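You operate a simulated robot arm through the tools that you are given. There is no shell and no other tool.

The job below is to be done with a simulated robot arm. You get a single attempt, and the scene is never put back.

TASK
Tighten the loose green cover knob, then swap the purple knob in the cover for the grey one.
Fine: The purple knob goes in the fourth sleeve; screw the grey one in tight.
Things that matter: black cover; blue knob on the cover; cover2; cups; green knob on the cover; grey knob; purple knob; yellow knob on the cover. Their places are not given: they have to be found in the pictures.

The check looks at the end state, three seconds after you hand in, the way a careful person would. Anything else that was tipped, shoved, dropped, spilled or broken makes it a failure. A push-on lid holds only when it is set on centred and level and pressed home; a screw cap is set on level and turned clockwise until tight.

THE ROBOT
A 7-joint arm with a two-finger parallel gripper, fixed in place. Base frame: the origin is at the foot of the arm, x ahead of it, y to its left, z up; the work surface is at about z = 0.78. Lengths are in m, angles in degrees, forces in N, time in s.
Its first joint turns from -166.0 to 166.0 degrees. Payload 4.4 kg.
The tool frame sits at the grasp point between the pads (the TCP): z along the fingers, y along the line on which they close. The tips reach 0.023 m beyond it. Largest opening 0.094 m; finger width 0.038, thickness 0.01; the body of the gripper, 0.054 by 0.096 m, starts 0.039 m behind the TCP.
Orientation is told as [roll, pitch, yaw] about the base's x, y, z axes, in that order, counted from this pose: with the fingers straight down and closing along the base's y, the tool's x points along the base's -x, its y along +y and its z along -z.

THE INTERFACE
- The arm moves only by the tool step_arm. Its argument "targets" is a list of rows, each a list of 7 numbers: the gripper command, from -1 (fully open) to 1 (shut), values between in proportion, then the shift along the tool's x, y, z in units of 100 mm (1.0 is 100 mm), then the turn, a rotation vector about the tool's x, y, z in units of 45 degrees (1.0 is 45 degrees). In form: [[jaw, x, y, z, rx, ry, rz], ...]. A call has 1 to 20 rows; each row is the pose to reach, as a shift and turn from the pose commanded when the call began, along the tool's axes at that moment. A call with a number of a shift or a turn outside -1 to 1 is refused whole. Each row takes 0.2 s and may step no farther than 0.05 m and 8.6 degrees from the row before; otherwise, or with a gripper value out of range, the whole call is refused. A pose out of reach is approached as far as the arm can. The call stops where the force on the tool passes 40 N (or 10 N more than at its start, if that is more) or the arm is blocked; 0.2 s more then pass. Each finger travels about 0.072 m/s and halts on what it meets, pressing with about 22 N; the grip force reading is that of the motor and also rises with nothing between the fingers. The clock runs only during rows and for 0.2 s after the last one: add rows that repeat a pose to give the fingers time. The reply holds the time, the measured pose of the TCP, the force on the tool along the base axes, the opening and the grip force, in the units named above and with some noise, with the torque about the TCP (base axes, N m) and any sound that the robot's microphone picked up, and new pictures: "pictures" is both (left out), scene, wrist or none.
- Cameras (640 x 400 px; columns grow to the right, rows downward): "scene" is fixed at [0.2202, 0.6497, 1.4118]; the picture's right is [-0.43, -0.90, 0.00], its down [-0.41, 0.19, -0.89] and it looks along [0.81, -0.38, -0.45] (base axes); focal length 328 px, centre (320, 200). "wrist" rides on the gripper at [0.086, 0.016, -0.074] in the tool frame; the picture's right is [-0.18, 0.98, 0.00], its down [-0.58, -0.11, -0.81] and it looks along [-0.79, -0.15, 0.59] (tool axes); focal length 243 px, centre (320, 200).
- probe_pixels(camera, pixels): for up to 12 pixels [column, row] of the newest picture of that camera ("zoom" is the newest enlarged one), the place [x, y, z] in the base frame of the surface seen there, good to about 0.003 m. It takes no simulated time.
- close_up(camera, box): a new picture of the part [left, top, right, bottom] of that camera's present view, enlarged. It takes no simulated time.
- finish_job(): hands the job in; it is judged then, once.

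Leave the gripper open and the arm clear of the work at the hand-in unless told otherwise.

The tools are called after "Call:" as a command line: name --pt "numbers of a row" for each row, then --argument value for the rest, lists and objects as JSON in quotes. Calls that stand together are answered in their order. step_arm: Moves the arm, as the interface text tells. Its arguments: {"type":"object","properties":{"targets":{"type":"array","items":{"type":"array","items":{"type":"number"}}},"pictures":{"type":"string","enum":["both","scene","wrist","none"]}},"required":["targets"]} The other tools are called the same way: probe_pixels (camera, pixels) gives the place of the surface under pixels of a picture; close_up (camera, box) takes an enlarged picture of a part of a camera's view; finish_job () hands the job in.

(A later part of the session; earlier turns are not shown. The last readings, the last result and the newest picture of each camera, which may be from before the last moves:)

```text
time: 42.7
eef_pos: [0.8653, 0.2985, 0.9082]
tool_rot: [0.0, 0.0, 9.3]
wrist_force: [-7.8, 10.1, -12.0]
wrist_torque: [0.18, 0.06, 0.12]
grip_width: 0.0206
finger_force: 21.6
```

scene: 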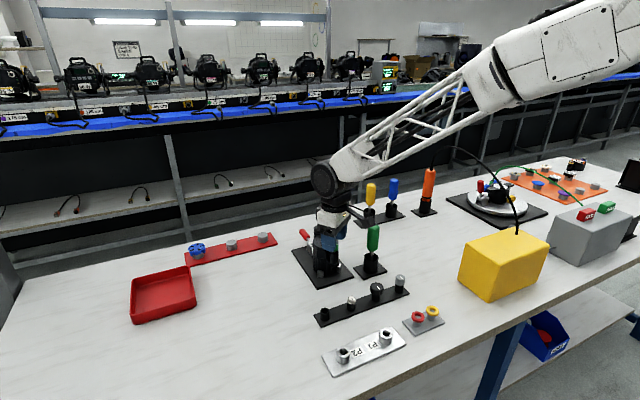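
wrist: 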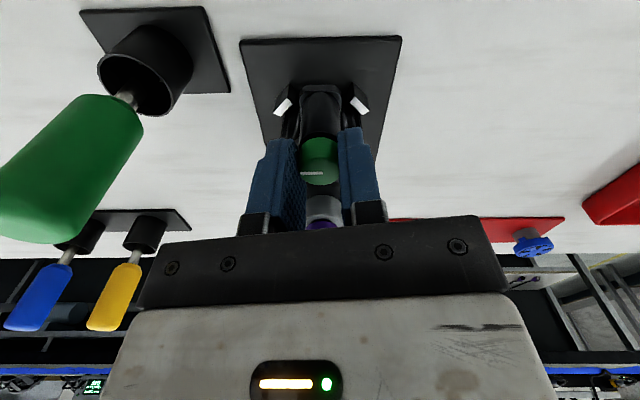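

Torque about z rose to 0.12 N·m, so resistance begins. I continue in smaller steps: 20°.

Call:
step_arm --pt "1 0 0.003 0.005 0 0 0.15" --pt "1 0 0.003 0.005 0 0 0.3" --pt "1 0 0.003 0.005 0 0 0.45" --pt "1 0 0.003 0.005 0 0 0.45" --pictures "wrist"

```text
time: 43.7
eef_pos: [0.8653, 0.3008, 0.9082]
tool_rot: [0.1, 0.0, -11.0]
wrist_force: [2.3, 1.8, 2.3]
wrist_torque: [-0.01, -0.37, 0.09]
grip_width: 0.0206
finger_force: 21.7
```

wrist: 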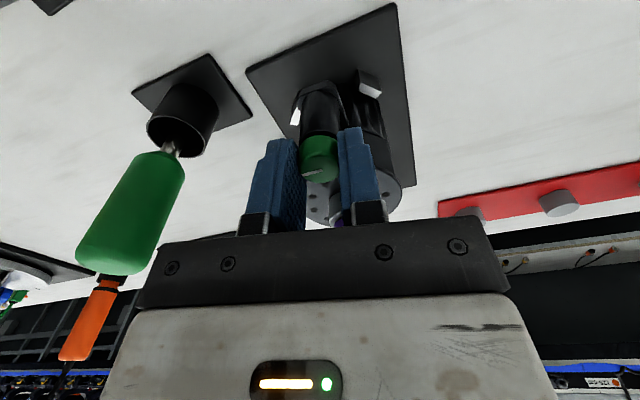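

The mark appears to have turned relative to the fingers, meaning the knob is slipping in the grip (tight). I'll zoom in.

Call:
close_up --camera "wrist" --box '[280, 120, 360, 200]'

Call:
probe_pixels --camera "wrist" --pixels '[[313, 174], [320, 172], [326, 174], [320, 178]]'

Call:
close_up --camera "scene" --box '[295, 222, 355, 282]'

```text
5.00 times, centred on (320, 160) of wrist
```

zoom: 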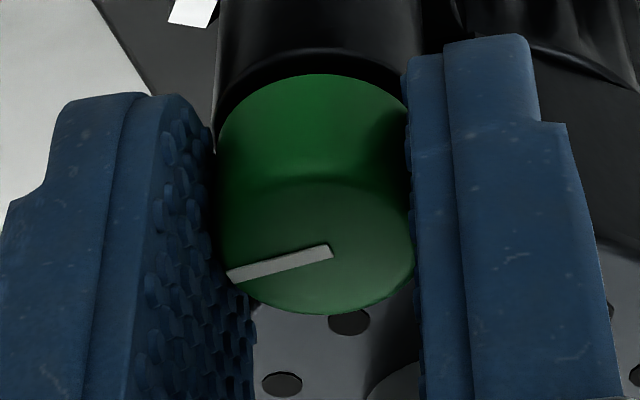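

```text
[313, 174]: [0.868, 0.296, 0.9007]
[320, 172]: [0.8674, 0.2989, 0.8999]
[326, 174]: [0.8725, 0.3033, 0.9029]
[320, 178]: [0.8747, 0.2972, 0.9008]
```

```text
6.67 times, centred on (325, 252) of scene
```

zoom: 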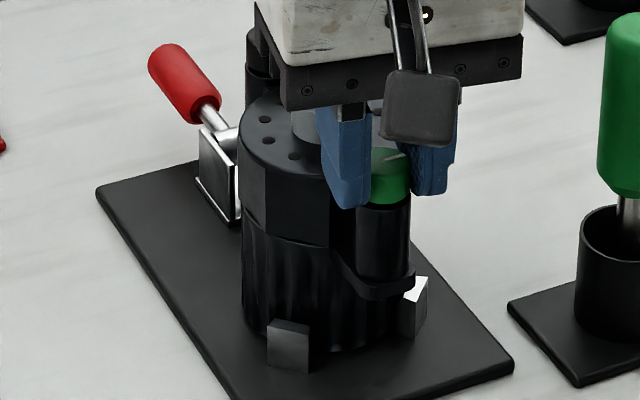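

The mark stayed pointing to base −y (as on the tight black knob) while the fingers slid, so it took exactly one turn to seat. One more 30° push for certainty, with a torque reading.

Call:
step_arm --pt "1 0 0 0 0 0 0.17" --pt "1 0 0 0 0 0 0.34" --pt "1 0 0 0 0 0 0.51" --pt "1 0 0 0 0 0 0.68" --pictures "wrist"

Call:
close_up --camera "wrist" --box '[280, 120, 360, 200]'

```text
time: 44.7
eef_pos: [0.8662, 0.2995, 0.9081]
tool_rot: [0.1, 0.0, -41.7]
wrist_force: [3.2, 13.0, 0.3]
wrist_torque: [0.25, 0.0, 0.25]
grip_width: 0.0207
finger_force: 22.0
```

wrist: 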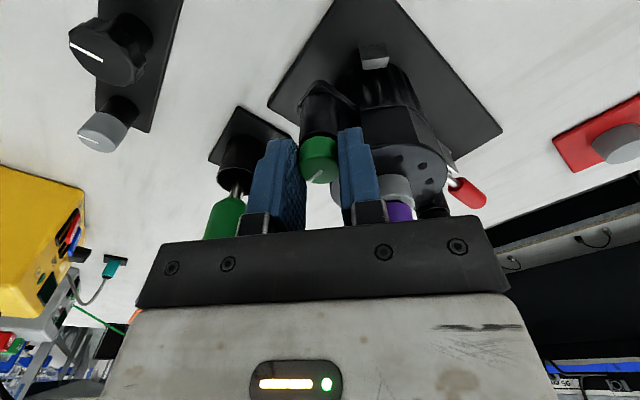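

```text
5.00 times, centred on (320, 160) of wrist
```

zoom: 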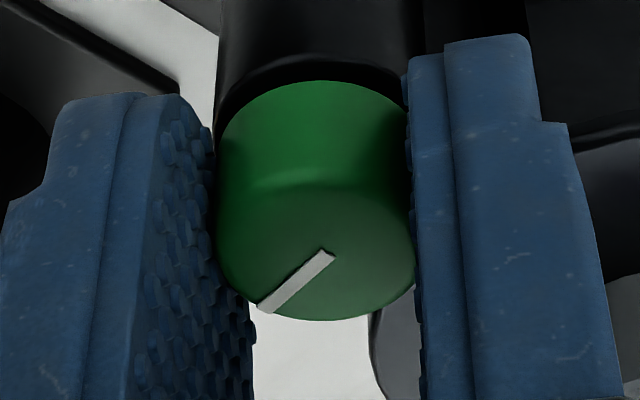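

Torque reached 0.25 N·m with the fingers sliding: the green knob is tight. I open a little, rise to ~0.955, and move over the purple knob at about (0.9155, 0.3015).

Call:
step_arm --pt "0.3 0 0 0 0 0 0" --pt "0.3 0 0 0 0 0 0" --pt "0.3 0 0 -0.2 0 0 0" --pt "0.3 0 0 -0.46 0 0 0" --pt "0.0 -0.18 0.17 -0.46 0 0 0" --pt "0.0 -0.357 0.344 -0.46 0 0 0" --pt "0.0 -0.357 0.344 -0.46 0 0 0" --pictures "both"

```text
time: 46.3
eef_pos: [0.9145, 0.3016, 0.9533]
tool_rot: [0.0, 0.0, -41.5]
wrist_force: [0.3, 0.2, -1.2]
wrist_torque: [-0.04, -0.05, -0.01]
grip_width: 0.0468
finger_force: 0.1
```

scene: 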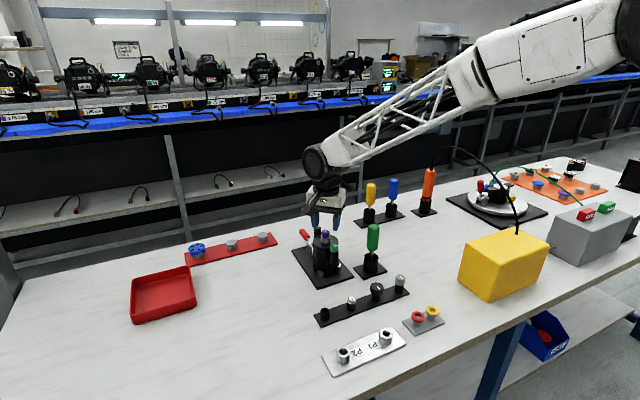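
wrist: 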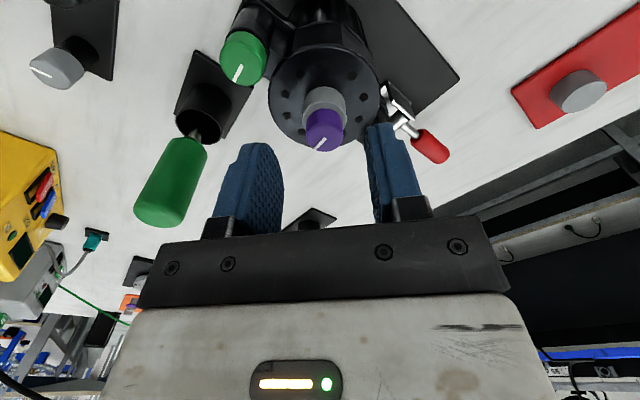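

I'll zoom to check the purple alignment and the green mark.

Call:
close_up --camera "wrist" --box '[210, 20, 390, 160]'

Call:
probe_pixels --camera "wrist" --pixels '[[307, 138], [343, 138], [322, 151], [325, 140], [325, 112], [240, 72], [244, 82], [323, 95], [241, 66]]'

```text
2.86 times, centred on (300, 90) of wrist
```

zoom: 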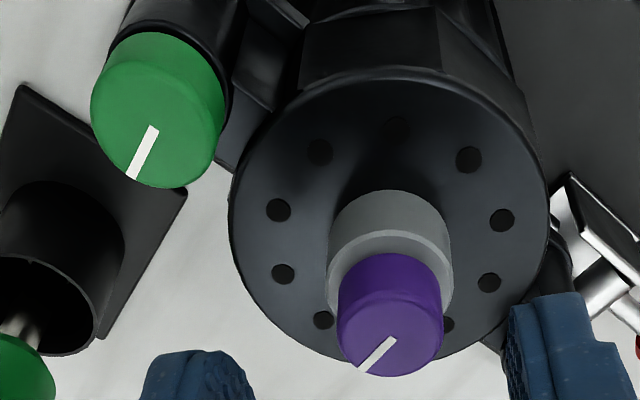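

```text
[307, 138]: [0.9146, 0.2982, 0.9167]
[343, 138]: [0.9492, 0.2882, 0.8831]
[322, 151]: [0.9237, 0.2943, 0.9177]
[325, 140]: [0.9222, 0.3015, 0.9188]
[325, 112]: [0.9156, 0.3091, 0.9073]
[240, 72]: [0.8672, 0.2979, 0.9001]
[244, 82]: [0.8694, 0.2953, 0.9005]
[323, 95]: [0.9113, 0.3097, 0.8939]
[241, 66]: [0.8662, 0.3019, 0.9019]
```

The purple centre works out to about (0.919, 0.3015), 4.5 mm farther than my TCP. I shift there and turn to yaw −86 to start the unscrewing stroke.

Call:
step_arm --pt "0.0 -0.034 0.03 0 0 0 0" --pt "0.0 -0.034 0.03 0 0 0 0.17" --pt "0.0 -0.034 0.03 0 0 0 0.34" --pt "0.0 -0.034 0.03 0 0 0 0.51" --pt "0.0 -0.034 0.03 0 0 0 0.68" --pt "0.0 -0.034 0.03 0 0 0 0.84" --pt "0.0 -0.034 0.03 0 0 0 1.0" --pt "0.0 -0.034 0.03 0 0 0 1.0" --pictures "wrist"

Call:
close_up --camera "wrist" --box '[210, 20, 390, 160]'

```text
time: 48.1
eef_pos: [0.9188, 0.3018, 0.9533]
tool_rot: [0.0, 0.0, -86.7]
wrist_force: [-0.2, 0.3, -0.5]
wrist_torque: [0.02, -0.01, 0.01]
grip_width: 0.0471
finger_force: 0.0
```

wrist: 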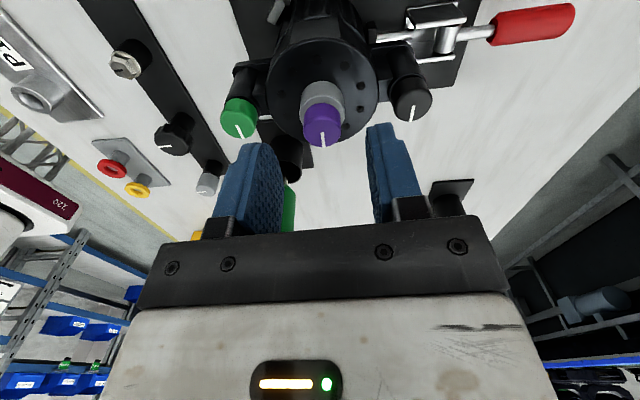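

```text
2.86 times, centred on (300, 90) of wrist
```

zoom: 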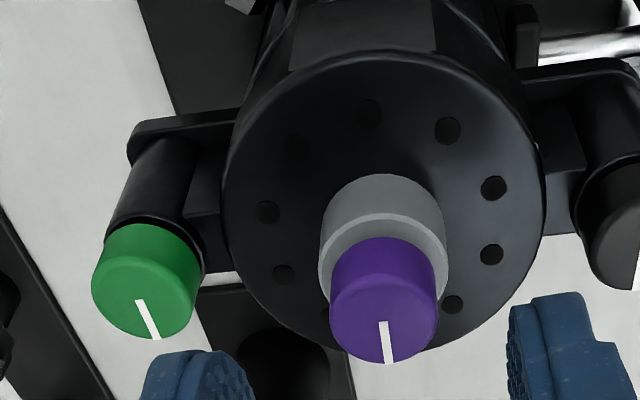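

Purple is centred within ~1 mm (322,133 vs expected 320,132). Shift 1 mm, go down to TCP 0.9245 (tips 0.9015, just above the grey socket) and grip.

Call:
step_arm --pt "0.0 0 0.011 0.1 0 0 0" --pt "0.0 0 0.011 0.2 0 0 0" --pt "0.0 0 0.011 0.285 0 0 0" --pt "0.4 0 0.011 0.285 0 0 0" --pt "1 0 0.011 0.285 0 0 0" --pt "1 0 0.011 0.285 0 0 0" --pt "1 0 0.011 0.285 0 0 0" --pictures "wrist"

```text
time: 49.7
eef_pos: [0.9204, 0.3024, 0.9247]
tool_rot: [-0.1, 0.1, -86.4]
wrist_force: [-23.8, -3.1, 4.4]
wrist_torque: [-0.13, 0.46, -0.07]
grip_width: 0.0203
finger_force: 21.9
```

wrist: 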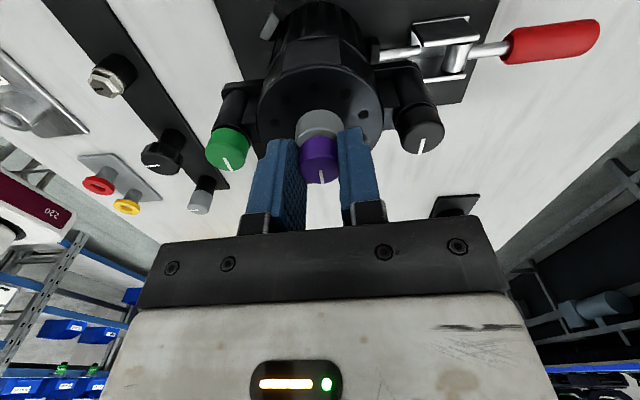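

−24 N in x: shift 1 mm along tool −y (the jaw centre seems to sit ~1 mm to +y of my visual estimate).

Call:
step_arm --pt "1 0 -0.01 0 0 0 0" --pt "1 0 -0.01 0 0 0 0" --pictures "none"

```text
time: 50.3
eef_pos: [0.9198, 0.3002, 0.9253]
tool_rot: [0.0, -0.1, -86.5]
wrist_force: [-4.2, 4.7, -0.7]
wrist_torque: [0.15, 0.06, -0.05]
grip_width: 0.0203
finger_force: 22.1
```

Balanced. Now turn counter-clockwise (−rz) 45°, rising ~0.5 mm.

Call:
step_arm --pt "1 0 0 0 0 0 -0.17" --pt "1 0 0 0 0 0 -0.34" --pt "1 0 0 -0.002 0 0 -0.51" --pt "1 0 0 -0.003 0 0 -0.68" --pt "1 0 0 -0.004 0 0 -0.84" --pt "1 0 0 -0.005 0 0 -1.0" --pt "1 0 0 -0.005 0 0 -1.0" --pictures "wrist"

Call:
close_up --camera "wrist" --box '[260, 110, 380, 210]'

```text
time: 51.9
eef_pos: [0.9194, 0.3011, 0.926]
tool_rot: [0.0, -0.1, -41.4]
wrist_force: [-17.8, -4.2, 2.9]
wrist_torque: [-0.08, 0.46, -0.02]
grip_width: 0.0204
finger_force: 22.6
```

wrist: 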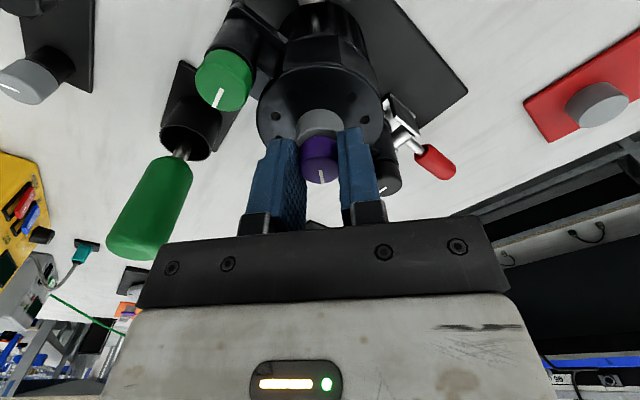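

```text
4.00 times, centred on (320, 160) of wrist
```

zoom: 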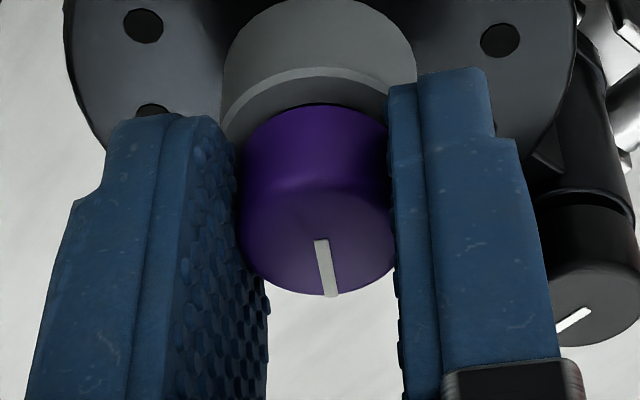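

Purple turns with the fingers. Continue CCW 45°, with a −0.6 mm y correction and rising 0.6 mm.

Call:
step_arm --pt "1 0 -0.006 -0.002 0 0 0" --pt "1 0 -0.006 -0.003 0 0 -0.17" --pt "1 0 -0.006 -0.003 0 0 -0.34" --pt "1 0 -0.006 -0.004 0 0 -0.51" --pt "1 0 -0.006 -0.005 0 0 -0.68" --pt "1 0 -0.006 -0.006 0 0 -0.84" --pt "1 0 -0.006 -0.006 0 0 -1.0" --pt "1 0 -0.006 -0.006 0 0 -1.0" --pictures "none"

```text
time: 53.7
eef_pos: [0.9196, 0.301, 0.9266]
tool_rot: [0.1, 0.1, 3.5]
wrist_force: [-11.4, -18.2, 2.1]
wrist_torque: [-0.4, 0.28, -0.04]
grip_width: 0.0205
finger_force: 22.1
```

Correct −0.8 mm y / +0.4 mm tool x and continue CCW 45°.

Call:
step_arm --pt "1 0.004 -0.008 -0.002 0 0 0" --pt "1 0.004 -0.008 -0.003 0 0 -0.17" --pt "1 0.004 -0.008 -0.003 0 0 -0.34" --pt "1 0.004 -0.008 -0.004 0 0 -0.51" --pt "1 0.004 -0.008 -0.005 0 0 -0.68" --pt "1 0.004 -0.008 -0.006 0 0 -0.84" --pt "1 0.004 -0.008 -0.006 0 0 -1.0" --pt "1 0.004 -0.008 -0.006 0 0 -1.0" --pictures "wrist"

```text
time: 55.5
eef_pos: [0.9176, 0.2998, 0.9264]
tool_rot: [0.0, 0.0, 48.6]
wrist_force: [16.2, -11.2, -1.5]
wrist_torque: [-0.26, -0.34, 0.02]
grip_width: 0.0204
finger_force: 21.6
```

wrist: 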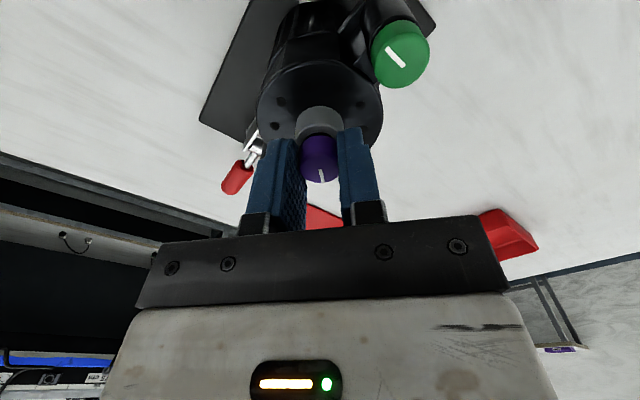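

Same pattern. Correct −0.8 mm tool y and continue 45°.

Call:
step_arm --pt "1 0 -0.008 -0.002 0 0 0" --pt "1 0 -0.008 -0.003 0 0 -0.17" --pt "1 0 -0.008 -0.003 0 0 -0.34" --pt "1 0 -0.008 -0.004 0 0 -0.51" --pt "1 0 -0.008 -0.005 0 0 -0.68" --pt "1 0 -0.008 -0.006 0 0 -0.84" --pt "1 0 -0.008 -0.006 0 0 -1.0" --pt "1 0 -0.008 -0.006 0 0 -1.0" --pictures "wrist"

```text
time: 57.3
eef_pos: [0.9192, 0.3001, 0.9275]
tool_rot: [0.0, 0.0, 93.6]
wrist_force: [5.4, -18.6, -0.5]
wrist_torque: [-0.45, -0.15, -0.01]
grip_width: 0.0203
finger_force: 22.2
```

wrist: 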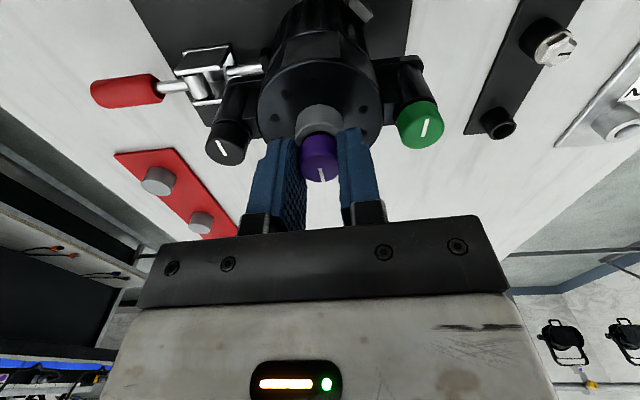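

180° done. Correct +0.7 mm tool x and continue 36°.

Call:
step_arm --pt "1 0.007 0 -0.002 0 0 0" --pt "1 0.007 0 -0.002 0 0 -0.16" --pt "1 0.007 0 -0.003 0 0 -0.32" --pt "1 0.007 0 -0.003 0 0 -0.48" --pt "1 0.007 0 -0.004 0 0 -0.64" --pt "1 0.007 0 -0.005 0 0 -0.8" --pt "1 0.007 0 -0.005 0 0 -0.8" --pictures "wrist"

```text
time: 58.9
eef_pos: [0.9202, 0.2987, 0.9278]
tool_rot: [-0.1, 0.0, 129.5]
wrist_force: [22.6, 9.4, -1.4]
wrist_torque: [0.2, -0.45, 0.01]
grip_width: 0.0205
finger_force: 21.7
```

wrist: 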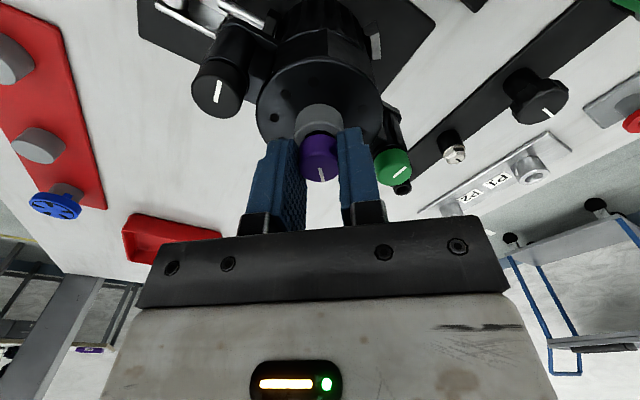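

~216° done. Release, rise 35 mm and rotate back clockwise for the next stroke.

Call:
step_arm --pt "0.3 0 0 0 0 0 0" --pt "0.3 0 0 0 0 0 0" --pt "0.3 0 0 -0.15 0 0 0" --pt "0.3 0 0 -0.3 0 0 0.0" --pt "0.3 0 0 -0.3 0 0 0.17" --pt "0.3 0 0 -0.3 0 0 0.34" --pt "0.3 0 0 -0.3 0 0 0.51" --pt "0.3 0 0 -0.3 0 0 0.68" --pt "0.3 0 0 -0.3 0 0 0.84" --pt "0.3 0 0 -0.3 0 0 1.0" --pictures "none"

Call:
step_arm --pt "0.3 0 0 0 0 0 0.17" --pt "0.3 0 0 0 0 0 0.34" --pt "0.3 0 0 0 0 0 0.51" --pt "0.3 0 0 0 0 0 0.68" --pt "0.3 0 0 0 0 0 0.84" --pt "0.3 0 0 0 0 0 1.0" --pictures "none"

Call:
step_arm --pt "0.3 0 0 0 0 0 0.17" --pt "0.3 0 0 0 0 0 0.34" --pt "0.3 0 0 0 0 0 0.51" --pt "0.3 0 0 0 0 0 0.68" --pt "0.3 0 0 0 0 0 0.84" --pt "0.3 0 0 0 0 0 1.0" --pictures "none"

Call:
step_arm --pt "0.3 0 0 0 0 0 0.17" --pt "0.3 0 0 0 0 0 0.34" --pt "0.3 0 0 0 0 0 0.51" --pt "0.3 0 0 0 0 0 0.68" --pt "0.3 0 0 0 0 0 0.84" --pt "0.3 0 0 0 0 0 1.0" --pt "0.3 0 0 0 0 0 1.0" --pictures "wrist"

```text
time: 61.1
eef_pos: [0.919, 0.2996, 0.9584]
tool_rot: [0.0, 0.0, 84.4]
wrist_force: [-0.1, 0.1, 0.5]
wrist_torque: [-0.01, 0.02, -0.01]
grip_width: 0.0326
finger_force: 0.1
```

```text
time: 62.5
eef_pos: [0.9191, 0.2993, 0.9582]
tool_rot: [-0.1, 0.0, 39.3]
wrist_force: [0.6, -0.7, 0.4]
wrist_torque: [-0.02, 0.0, 0.0]
grip_width: 0.0326
finger_force: 0.0
```

```text
time: 63.9
eef_pos: [0.9187, 0.2981, 0.9577]
tool_rot: [0.0, 0.0, -5.6]
wrist_force: [0.4, -0.2, 0.6]
wrist_torque: [0.01, 0.03, -0.02]
grip_width: 0.0328
finger_force: 0.0
```

```text
time: 65.5
eef_pos: [0.9198, 0.2995, 0.9576]
tool_rot: [0.0, 0.0, -50.6]
wrist_force: [0.8, 0.5, -0.1]
wrist_torque: [0.0, -0.02, 0.01]
grip_width: 0.033
finger_force: 0.0
```

wrist: 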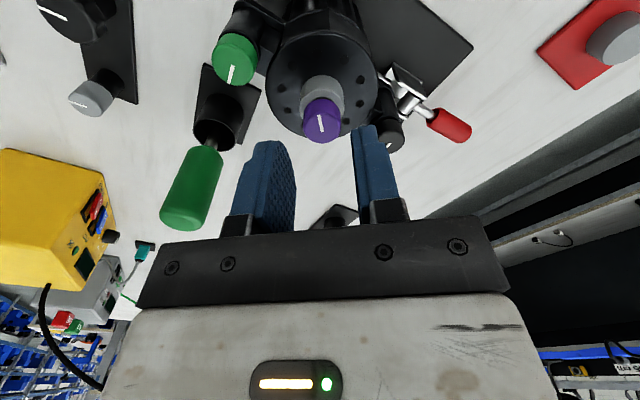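

Let me check purple's height and alignment now.

Call:
close_up --camera "wrist" --box '[270, 60, 370, 150]'

Call:
probe_pixels --camera "wrist" --pixels '[[306, 126], [338, 126], [321, 141], [322, 128], [322, 100], [330, 130], [314, 130]]'

Call:
close_up --camera "scene" --box '[295, 222, 355, 282]'

```text
4.44 times, centred on (320, 105) of wrist
```

zoom: 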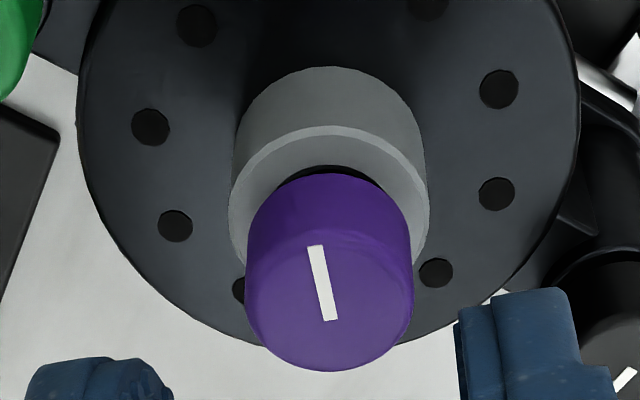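

```text
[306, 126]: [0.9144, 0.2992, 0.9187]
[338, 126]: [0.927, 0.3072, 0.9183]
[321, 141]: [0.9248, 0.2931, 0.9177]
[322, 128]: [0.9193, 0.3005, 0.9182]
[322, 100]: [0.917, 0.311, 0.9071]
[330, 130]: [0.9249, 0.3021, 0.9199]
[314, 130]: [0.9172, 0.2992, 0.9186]
```

```text
6.67 times, centred on (325, 252) of scene
```

zoom: 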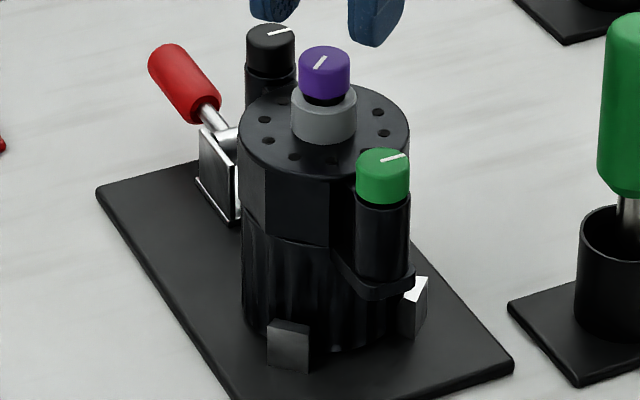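

Purple has risen ~2 mm and is centred. Rotate on to about −120°, then descend and grip.

Call:
step_arm --pt "0.3 0 0 0 0 0 0.17" --pt "0.3 0 0 0 0 0 0.34" --pt "0.3 0 0 0 0 0 0.51" --pt "0.3 0 0 0 0 0 0.68" --pt "0.3 0 0 0 0 0 0.84" --pt "0.3 0 0 0 0 0 1.0" --pictures "none"

Call:
step_arm --pt "0.3 0 0 0 0 0 0.17" --pt "0.3 0 0 0 0 0 0.34" --pt "0.3 0 0 0 0 0 0.45" --pt "0.3 0 0 0 0 0 0.45" --pictures "wrist"

```text
time: 66.9
eef_pos: [0.9191, 0.2988, 0.9586]
tool_rot: [-0.1, 0.1, -95.6]
wrist_force: [0.4, -0.5, -0.6]
wrist_torque: [0.05, -0.03, -0.01]
grip_width: 0.0331
finger_force: 0.1
```

```text
time: 67.9
eef_pos: [0.9191, 0.2992, 0.9573]
tool_rot: [0.0, 0.0, -115.8]
wrist_force: [-0.3, 0.5, 0.5]
wrist_torque: [-0.03, -0.01, -0.02]
grip_width: 0.033
finger_force: 0.1
```

wrist: 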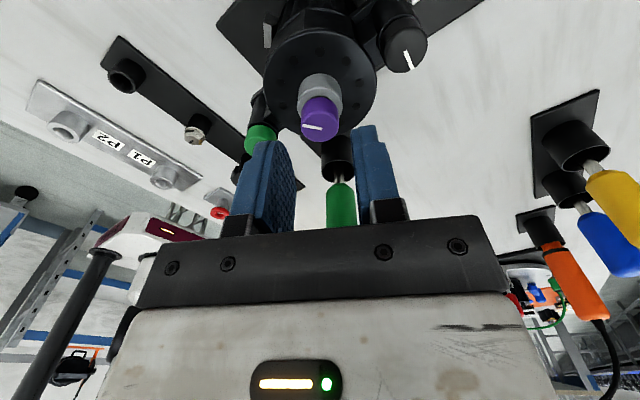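

Purple appears ~2 mm off from centred; correct (+1.7 mm tool x, −1.2 mm tool y), descend to 0.9265 and grip.

Call:
step_arm --pt "0.3 0.017 -0.012 0.1 0 0 0" --pt "0.3 0.017 -0.012 0.2 0 0 0" --pt "0.3 0.017 -0.012 0.31 0 0 0" --pt "0.6 0.017 -0.012 0.31 0 0 0" --pt "1 0.017 -0.012 0.31 0 0 0" --pt "1 0.017 -0.012 0.31 0 0 0" --pt "1 0.017 -0.012 0.31 0 0 0" --pictures "none"

```text
time: 69.5
eef_pos: [0.9187, 0.301, 0.926]
tool_rot: [0.1, 0.1, -115.7]
wrist_force: [15.3, -8.7, -1.0]
wrist_torque: [-0.23, -0.37, 0.01]
grip_width: 0.0202
finger_force: 21.7
```

+17 N along tool y: shift +0.7 mm, then CCW 45° rising with the thread.

Call:
step_arm --pt "1 0 0.007 0 0 0 0" --pt "1 0 0.007 0 0 0 -0.17" --pt "1 0 0.007 -0.001 0 0 -0.34" --pt "1 0 0.007 -0.002 0 0 -0.51" --pt "1 0 0.007 -0.003 0 0 -0.68" --pt "1 0 0.007 -0.004 0 0 -0.84" --pt "1 0 0.007 -0.005 0 0 -1.0" --pt "1 0 0.007 -0.005 0 0 -1.0" --pictures "none"

```text
time: 71.3
eef_pos: [0.9205, 0.3002, 0.9271]
tool_rot: [-0.2, 0.0, -70.7]
wrist_force: [2.0, -4.9, -3.0]
wrist_torque: [-0.14, -0.04, 0.02]
grip_width: 0.0203
finger_force: 22.1
```

Good. Continue CCW 45° twice, rising ~0.5 mm each.

Call:
step_arm --pt "1 0 0 0 0 0 -0.17" --pt "1 0 0 -0.001 0 0 -0.34" --pt "1 0 0 -0.002 0 0 -0.51" --pt "1 0 0 -0.003 0 0 -0.68" --pt "1 0 0 -0.004 0 0 -0.84" --pt "1 0 0 -0.004 0 0 -1.0" --pt "1 0 0 -0.004 0 0 -1.0" --pictures "none"

Call:
step_arm --pt "1 0 0 0 0 0 -0.17" --pt "1 0 0 -0.001 0 0 -0.34" --pt "1 0 0 -0.002 0 0 -0.51" --pt "1 0 0 -0.003 0 0 -0.68" --pt "1 0 0 -0.004 0 0 -0.84" --pt "1 0 0 -0.004 0 0 -1.0" --pt "1 0 0 -0.004 0 0 -1.0" --pictures "wrist"

```text
time: 72.9
eef_pos: [0.9202, 0.3006, 0.9284]
tool_rot: [0.1, 0.1, -25.7]
wrist_force: [-3.2, -8.2, -2.2]
wrist_torque: [-0.25, 0.08, -0.01]
grip_width: 0.0199
finger_force: 22.0
```

```text
time: 74.5
eef_pos: [0.9191, 0.3013, 0.9288]
tool_rot: [0.0, -0.1, 19.3]
wrist_force: [1.9, -11.0, -1.8]
wrist_torque: [-0.29, -0.01, -0.04]
grip_width: 0.0202
finger_force: 22.3
```

wrist: 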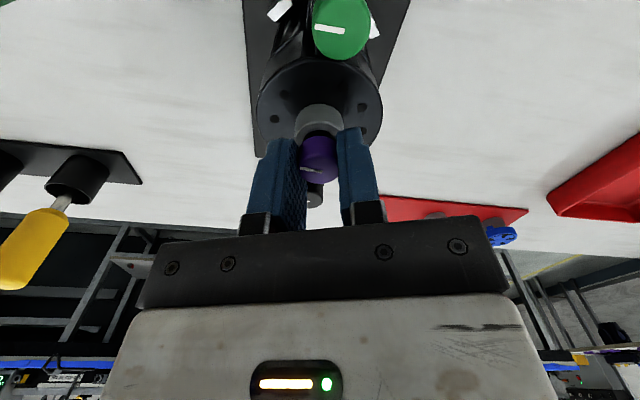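

~351° total. Continue 45° more, then test with a small lift.

Call:
step_arm --pt "1 0 -0.003 0 0 0 -0.17" --pt "1 0 -0.003 -0.001 0 0 -0.34" --pt "1 0 -0.003 -0.002 0 0 -0.51" --pt "1 0 -0.003 -0.003 0 0 -0.68" --pt "1 0 -0.003 -0.004 0 0 -0.84" --pt "1 0 -0.003 -0.005 0 0 -1.0" --pt "1 0 -0.003 -0.005 0 0 -1.0" --pictures "none"

Call:
step_arm --pt "1 0 0 -0.005 0 0 0" --pt "1 0 0 -0.01 0 0 0" --pt "1 0 0 -0.01 0 0 0" --pictures "none"

```text
time: 76.1
eef_pos: [0.9206, 0.301, 0.929]
tool_rot: [0.1, -0.1, 64.4]
wrist_force: [2.3, -1.2, -0.1]
wrist_torque: [-0.08, -0.08, -0.1]
grip_width: 0.0205
finger_force: 21.8
```

```text
time: 76.9
eef_pos: [0.9206, 0.3021, 0.9296]
tool_rot: [-0.1, 0.0, 64.3]
wrist_force: [-0.2, -0.8, 0.1]
wrist_torque: [0.0, 0.0, -0.02]
grip_width: 0.0201
finger_force: 22.5
```

After a 1 mm lift all forces are ~0: the purple knob seems free. I lift 30 mm gently and look.

Call:
step_arm --pt "1 0 0 -0.03 0 0 0" --pt "1 0 0 -0.1 0 0 0" --pt "1 0 0 -0.2 0 0 0" --pt "1 0 0 -0.35 0 0 0" --pt "1 0 0 -0.35 0 0 0" --pictures "both"

Call:
close_up --camera "scene" --box '[285, 182, 375, 282]'

Call:
close_up --camera "wrist" --box '[270, 60, 370, 200]'

```text
time: 78.1
eef_pos: [0.92, 0.3, 0.9654]
tool_rot: [0.0, 0.0, 64.3]
wrist_force: [-0.3, 0.4, -0.2]
wrist_torque: [-0.02, 0.0, 0.01]
grip_width: 0.0204
finger_force: 21.6
```

scene: 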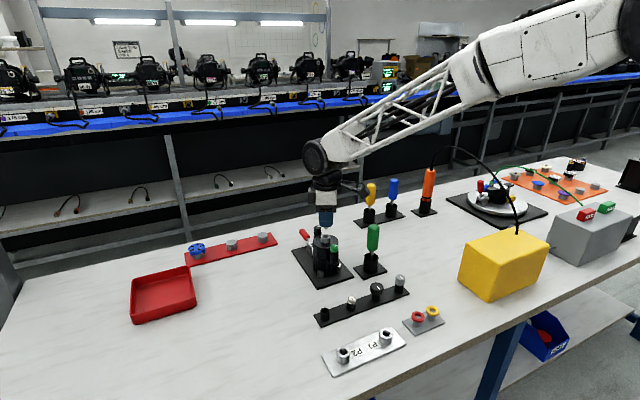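
wrist: 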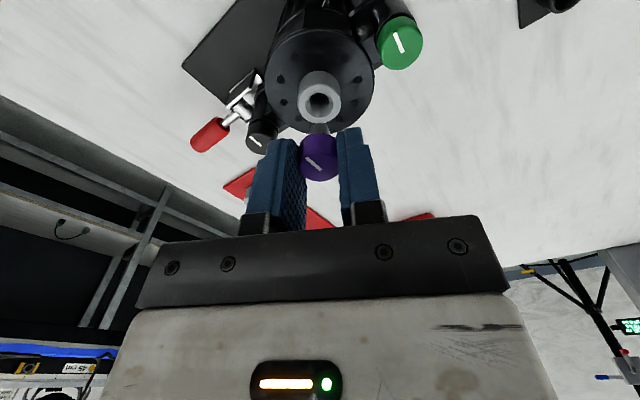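

```text
4.00 times, centred on (330, 232) of scene
```

zoom: 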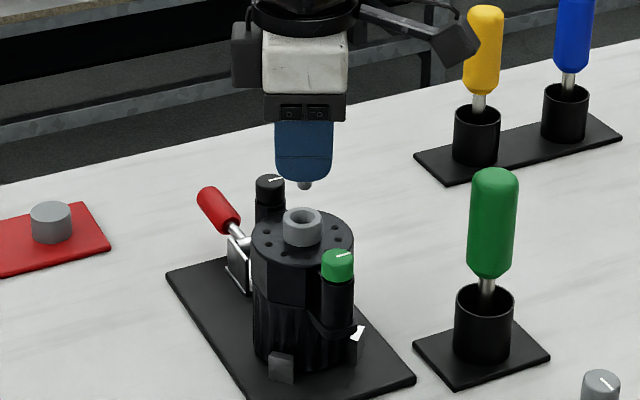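

```text
2.86 times, centred on (320, 130) of wrist
```

zoom: 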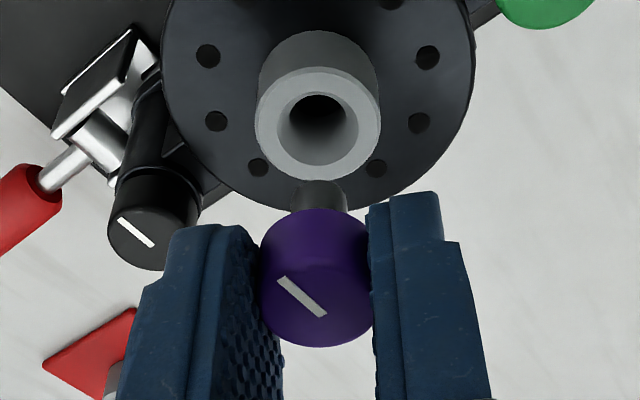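

The purple knob is out with its short stem; the grey socket hole is visible. Next I raise a bit more, turn the gripper to yaw 0 and carry it to above the empty fourth sleeve near (0.747, 0.386).

Call:
step_arm --pt "1 0 0 -0.1 0 0 0" --pt "1 0 0 -0.2 0 0 0.17" --pt "1 0 0 -0.2 0 0 0.34" --pt "1 0 0 -0.2 0 0 0.51" --pt "1 0 0 -0.2 0 0 0.68" --pt "1 0 0 -0.2 0 0 0.84" --pt "1 0 0 -0.2 0 0 1.0" --pictures "none"

Call:
step_arm --pt "1 0.15 0.15 0 0 0 0.1" --pt "1 0.35 0.35 0 0 0 0.2" --pt "1 0.55 0.55 0 0 0 0.3" --pt "1 0.78 0.8 0 0 0 0.429" --pt "1 0.78 0.8 0 0 0 0.429" --pictures "both"

```text
time: 79.7
eef_pos: [0.92, 0.3008, 0.9869]
tool_rot: [0.0, 0.0, 19.2]
wrist_force: [0.2, -0.2, 0.0]
wrist_torque: [0.02, -0.03, 0.04]
grip_width: 0.0201
finger_force: 21.8
```

```text
time: 80.9
eef_pos: [0.8197, 0.3525, 0.9857]
tool_rot: [0.0, 0.0, 0.1]
wrist_force: [0.3, -0.2, -0.1]
wrist_torque: [0.03, 0.0, -0.02]
grip_width: 0.0204
finger_force: 21.9
```

scene: 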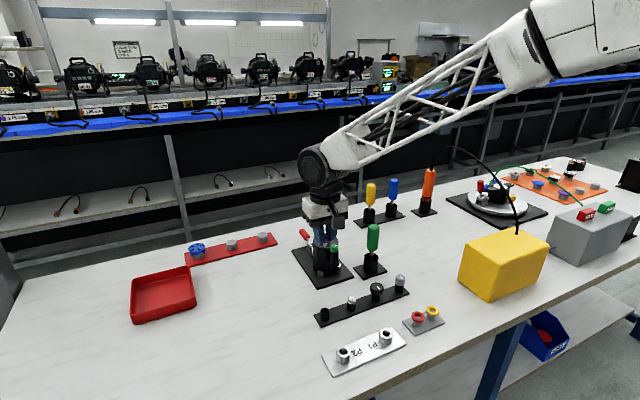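
wrist: 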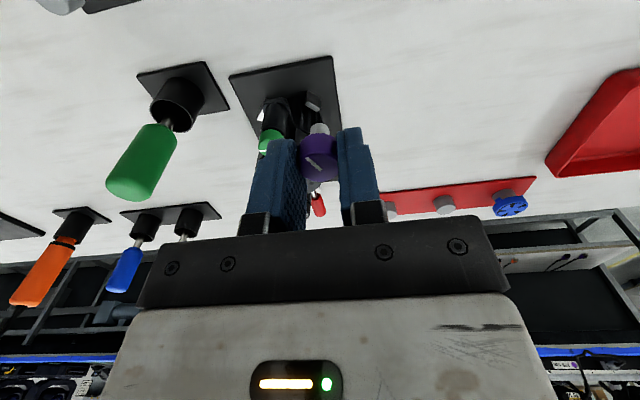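

I move on: back 73 mm and left 34 mm, keeping height, to see the sleeve.

Call:
step_arm --pt "1 0.25 0.11 0 0 0 0" --pt "1 0.5 0.22 0.1 0 0 0" --pt "1 0.73 0.335 0.3 0 0 0" --pt "1 0.73 0.335 0.5 0 0 0" --pt "1 0.73 0.335 0.5 0 0 0" --pictures "both"

Call:
close_up --camera "wrist" --box '[230, 0, 390, 190]'

Call:
close_up --camera "scene" --box '[290, 250, 410, 330]'

```text
time: 82.1
eef_pos: [0.7461, 0.3827, 0.935]
tool_rot: [0.0, 0.0, 0.0]
wrist_force: [-0.9, 0.0, -0.3]
wrist_torque: [0.0, -0.05, 0.02]
grip_width: 0.0202
finger_force: 21.8
```

scene: 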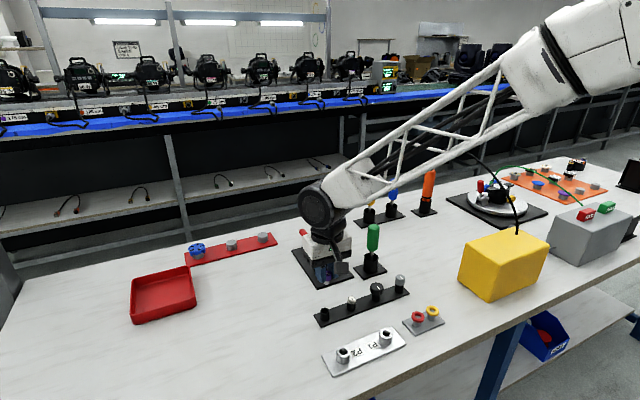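
wrist: 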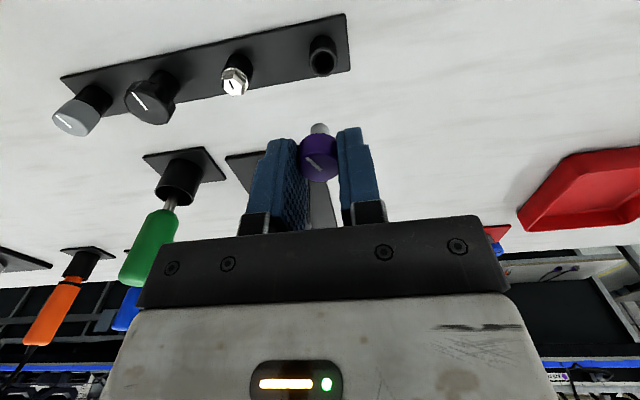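

```text
2.11 times, centred on (310, 95) of wrist
```

zoom: 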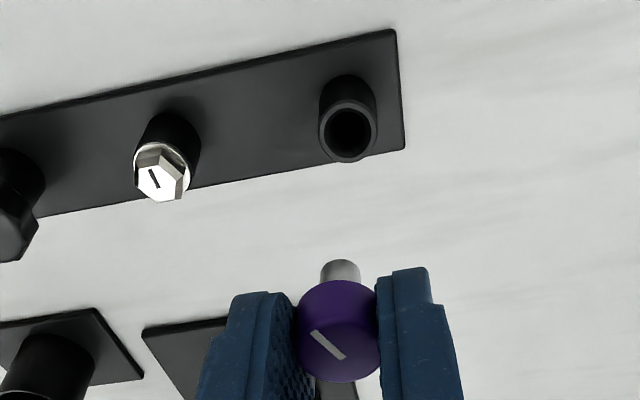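

```text
5.00 times, centred on (350, 290) of scene
```

zoom: 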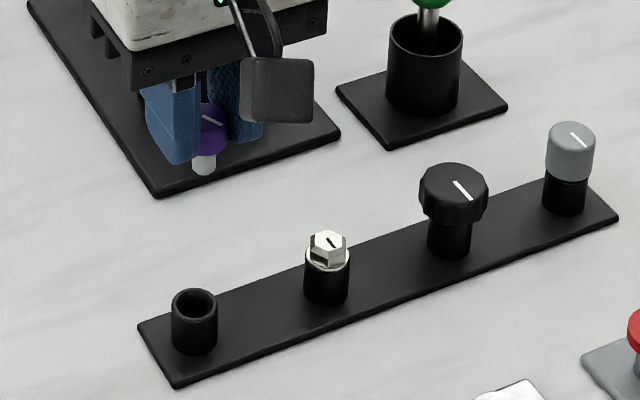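

I'll probe the sleeve's rim and the knob with its stem.

Call:
probe_pixels --camera "wrist" --pixels '[[311, 62], [336, 62], [324, 49], [324, 74], [323, 62], [320, 128], [310, 66], [336, 68], [313, 72], [334, 73], [318, 165]]'

Call:
probe_pixels --camera "zoom" --pixels '[[194, 291], [174, 308], [216, 306], [194, 323], [194, 345], [572, 122], [572, 180], [550, 140], [593, 140], [566, 190]]'

```text
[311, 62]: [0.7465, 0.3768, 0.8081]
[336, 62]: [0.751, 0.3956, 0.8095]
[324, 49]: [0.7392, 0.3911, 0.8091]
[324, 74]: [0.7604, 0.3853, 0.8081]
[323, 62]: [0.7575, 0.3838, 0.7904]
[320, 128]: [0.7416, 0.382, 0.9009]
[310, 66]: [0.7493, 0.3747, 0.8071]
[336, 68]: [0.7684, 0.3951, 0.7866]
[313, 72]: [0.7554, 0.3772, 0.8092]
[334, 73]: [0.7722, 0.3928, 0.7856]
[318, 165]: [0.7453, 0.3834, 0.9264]
```

```text
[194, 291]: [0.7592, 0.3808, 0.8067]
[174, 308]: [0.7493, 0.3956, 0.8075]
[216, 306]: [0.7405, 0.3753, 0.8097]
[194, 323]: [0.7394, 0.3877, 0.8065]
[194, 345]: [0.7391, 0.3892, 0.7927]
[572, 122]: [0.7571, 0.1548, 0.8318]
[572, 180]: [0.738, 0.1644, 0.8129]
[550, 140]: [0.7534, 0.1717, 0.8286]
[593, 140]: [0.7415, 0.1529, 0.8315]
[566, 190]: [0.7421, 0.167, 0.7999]
```

Sleeve centre ≈ (0.7493, 0.3855), rim z 0.808; stem bottom is ~35 mm below the TCP. I shift +3 mm in x and y and descend to 0.852 for an alignment check.

Call:
step_arm --pt "1 -0.03 0.03 0.2 0 0 0" --pt "1 -0.03 0.03 0.45 0 0 0" --pt "1 -0.03 0.03 0.65 0 0 0" --pt "1 -0.03 0.03 0.83 0 0 0" --pt "1 -0.03 0.03 0.83 0 0 0" --pictures "both"

Call:
close_up --camera "wrist" --box '[270, 80, 370, 190]'

Call:
close_up --camera "scene" --box '[295, 270, 355, 330]'

```text
time: 83.3
eef_pos: [0.7495, 0.3872, 0.8516]
tool_rot: [0.0, 0.0, 0.1]
wrist_force: [0.3, -0.2, -0.4]
wrist_torque: [-0.02, 0.01, -0.03]
grip_width: 0.0201
finger_force: 21.7
```

scene: 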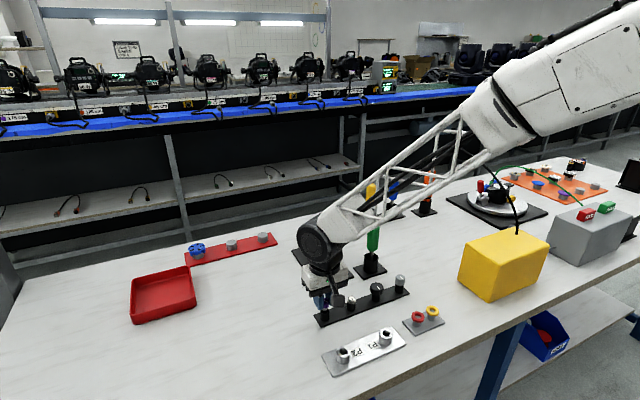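
wrist: 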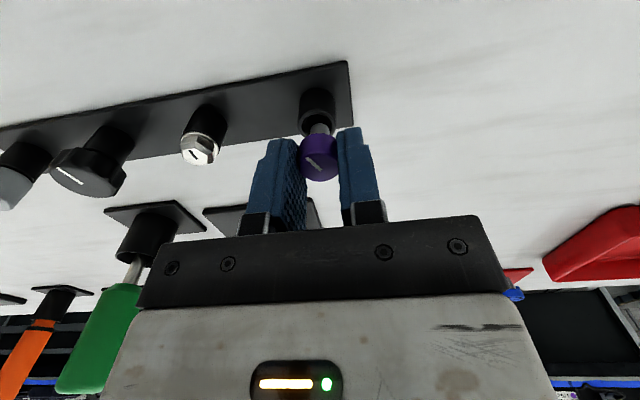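

```text
3.64 times, centred on (320, 135) of wrist
```

zoom: 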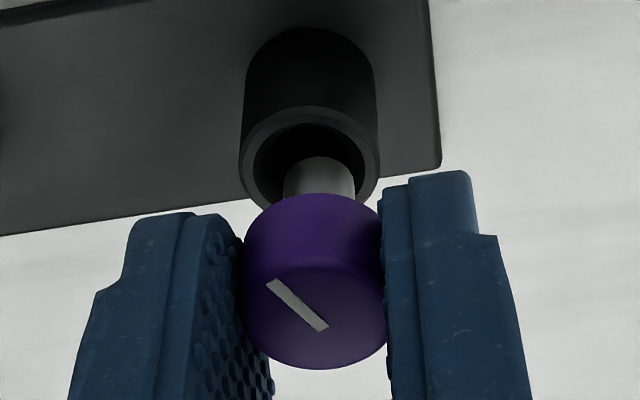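

```text
6.67 times, centred on (325, 300) of scene
```

zoom: 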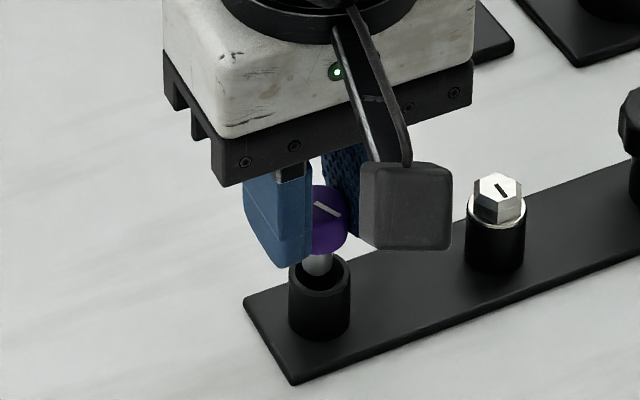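

In y the stem is ~1.5 mm to the right of the sleeve centre; x is fine. I shift −1.5 mm in y and descend in small steps watching the force.

Call:
step_arm --pt "1 0 -0.015 0 0 0 0" --pt "1 0 -0.015 0.05 0 0 0" --pt "1 0 -0.015 0.09 0 0 0" --pt "1 0 -0.015 0.12 0 0 0" --pt "1 0 -0.015 0.14 0 0 0" --pt "1 0 -0.015 0.155 0 0 0" --pictures "both"

Call:
close_up --camera "wrist" --box '[270, 80, 370, 190]'

Call:
close_up --camera "scene" --box '[295, 270, 355, 330]'

```text
time: 84.7
eef_pos: [0.7502, 0.3843, 0.8366]
tool_rot: [0.0, 0.0, 0.0]
wrist_force: [4.2, -3.3, 0.9]
wrist_torque: [-0.09, -0.18, -0.01]
grip_width: 0.0204
finger_force: 21.9
```

scene: 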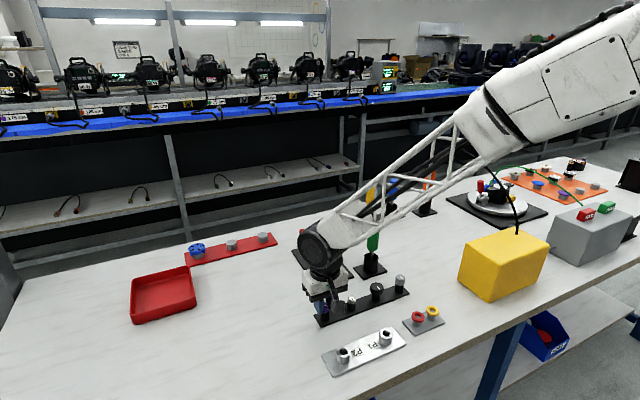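
wrist: 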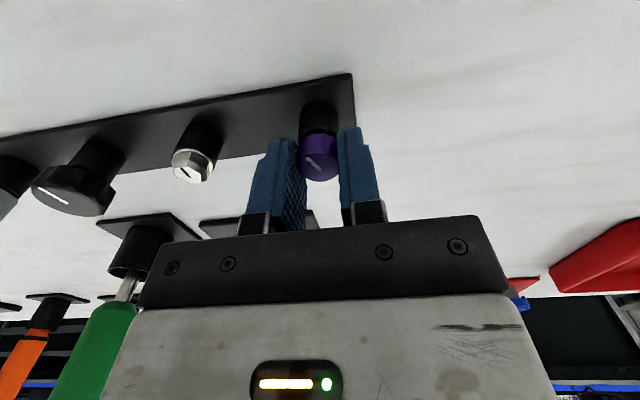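

```text
3.64 times, centred on (320, 135) of wrist
```

zoom: 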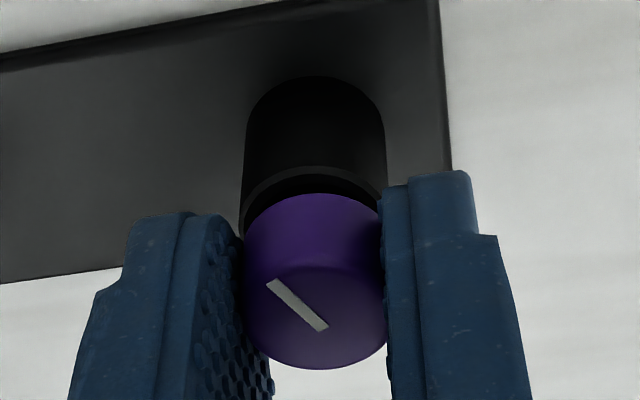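

```text
6.67 times, centred on (325, 300) of scene
```

zoom: 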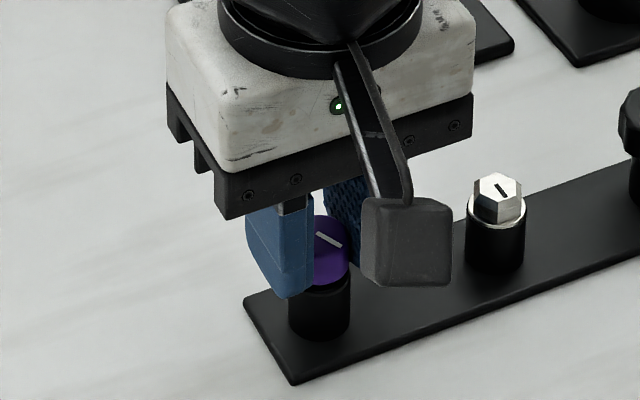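

The stem is in the sleeve with a small lateral load. I relieve 0.2 mm and lower in 1 mm steps until the knob seats.

Call:
step_arm --pt "1 -0.002 -0.002 0.01 0 0 0" --pt "1 -0.002 -0.002 0.02 0 0 0" --pt "1 -0.002 -0.002 0.025 0 0 0" --pictures "none"

```text
time: 85.5
eef_pos: [0.7494, 0.3855, 0.833]
tool_rot: [0.0, 0.1, 0.0]
wrist_force: [5.6, 0.9, 0.9]
wrist_torque: [0.03, -0.21, -0.01]
grip_width: 0.0202
finger_force: 22.2
```

No vertical contact yet. Another 1 mm.

Call:
step_arm --pt "1 -0.002 0 0.005 0 0 0" --pt "1 -0.002 0 0.01 0 0 0" --pt "1 -0.002 0 0.01 0 0 0" --pictures "wrist"

Call:
close_up --camera "wrist" --box '[270, 80, 370, 190]'

Call:
close_up --camera "scene" --box '[295, 270, 355, 330]'

```text
time: 86.3
eef_pos: [0.7502, 0.3863, 0.8313]
tool_rot: [0.0, 0.1, -0.1]
wrist_force: [2.1, -0.4, -0.3]
wrist_torque: [-0.03, -0.04, 0.0]
grip_width: 0.0202
finger_force: 22.3
```

wrist: 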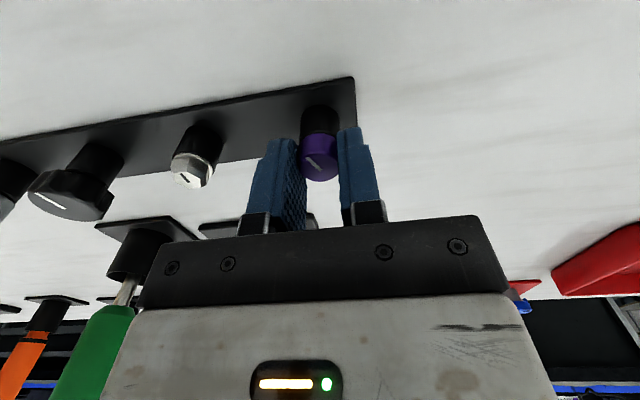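

```text
3.64 times, centred on (320, 135) of wrist
```

zoom: 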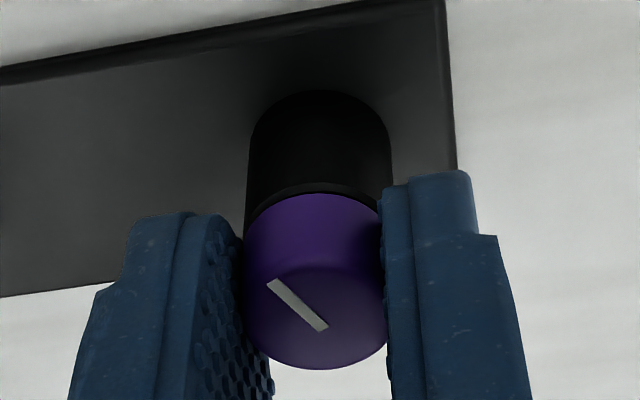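

```text
6.67 times, centred on (325, 300) of scene
```

zoom: 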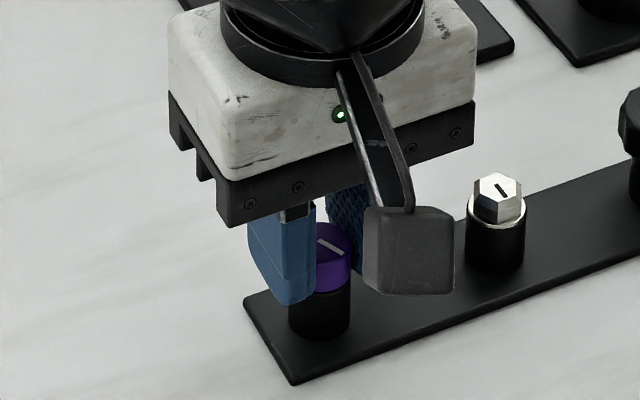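

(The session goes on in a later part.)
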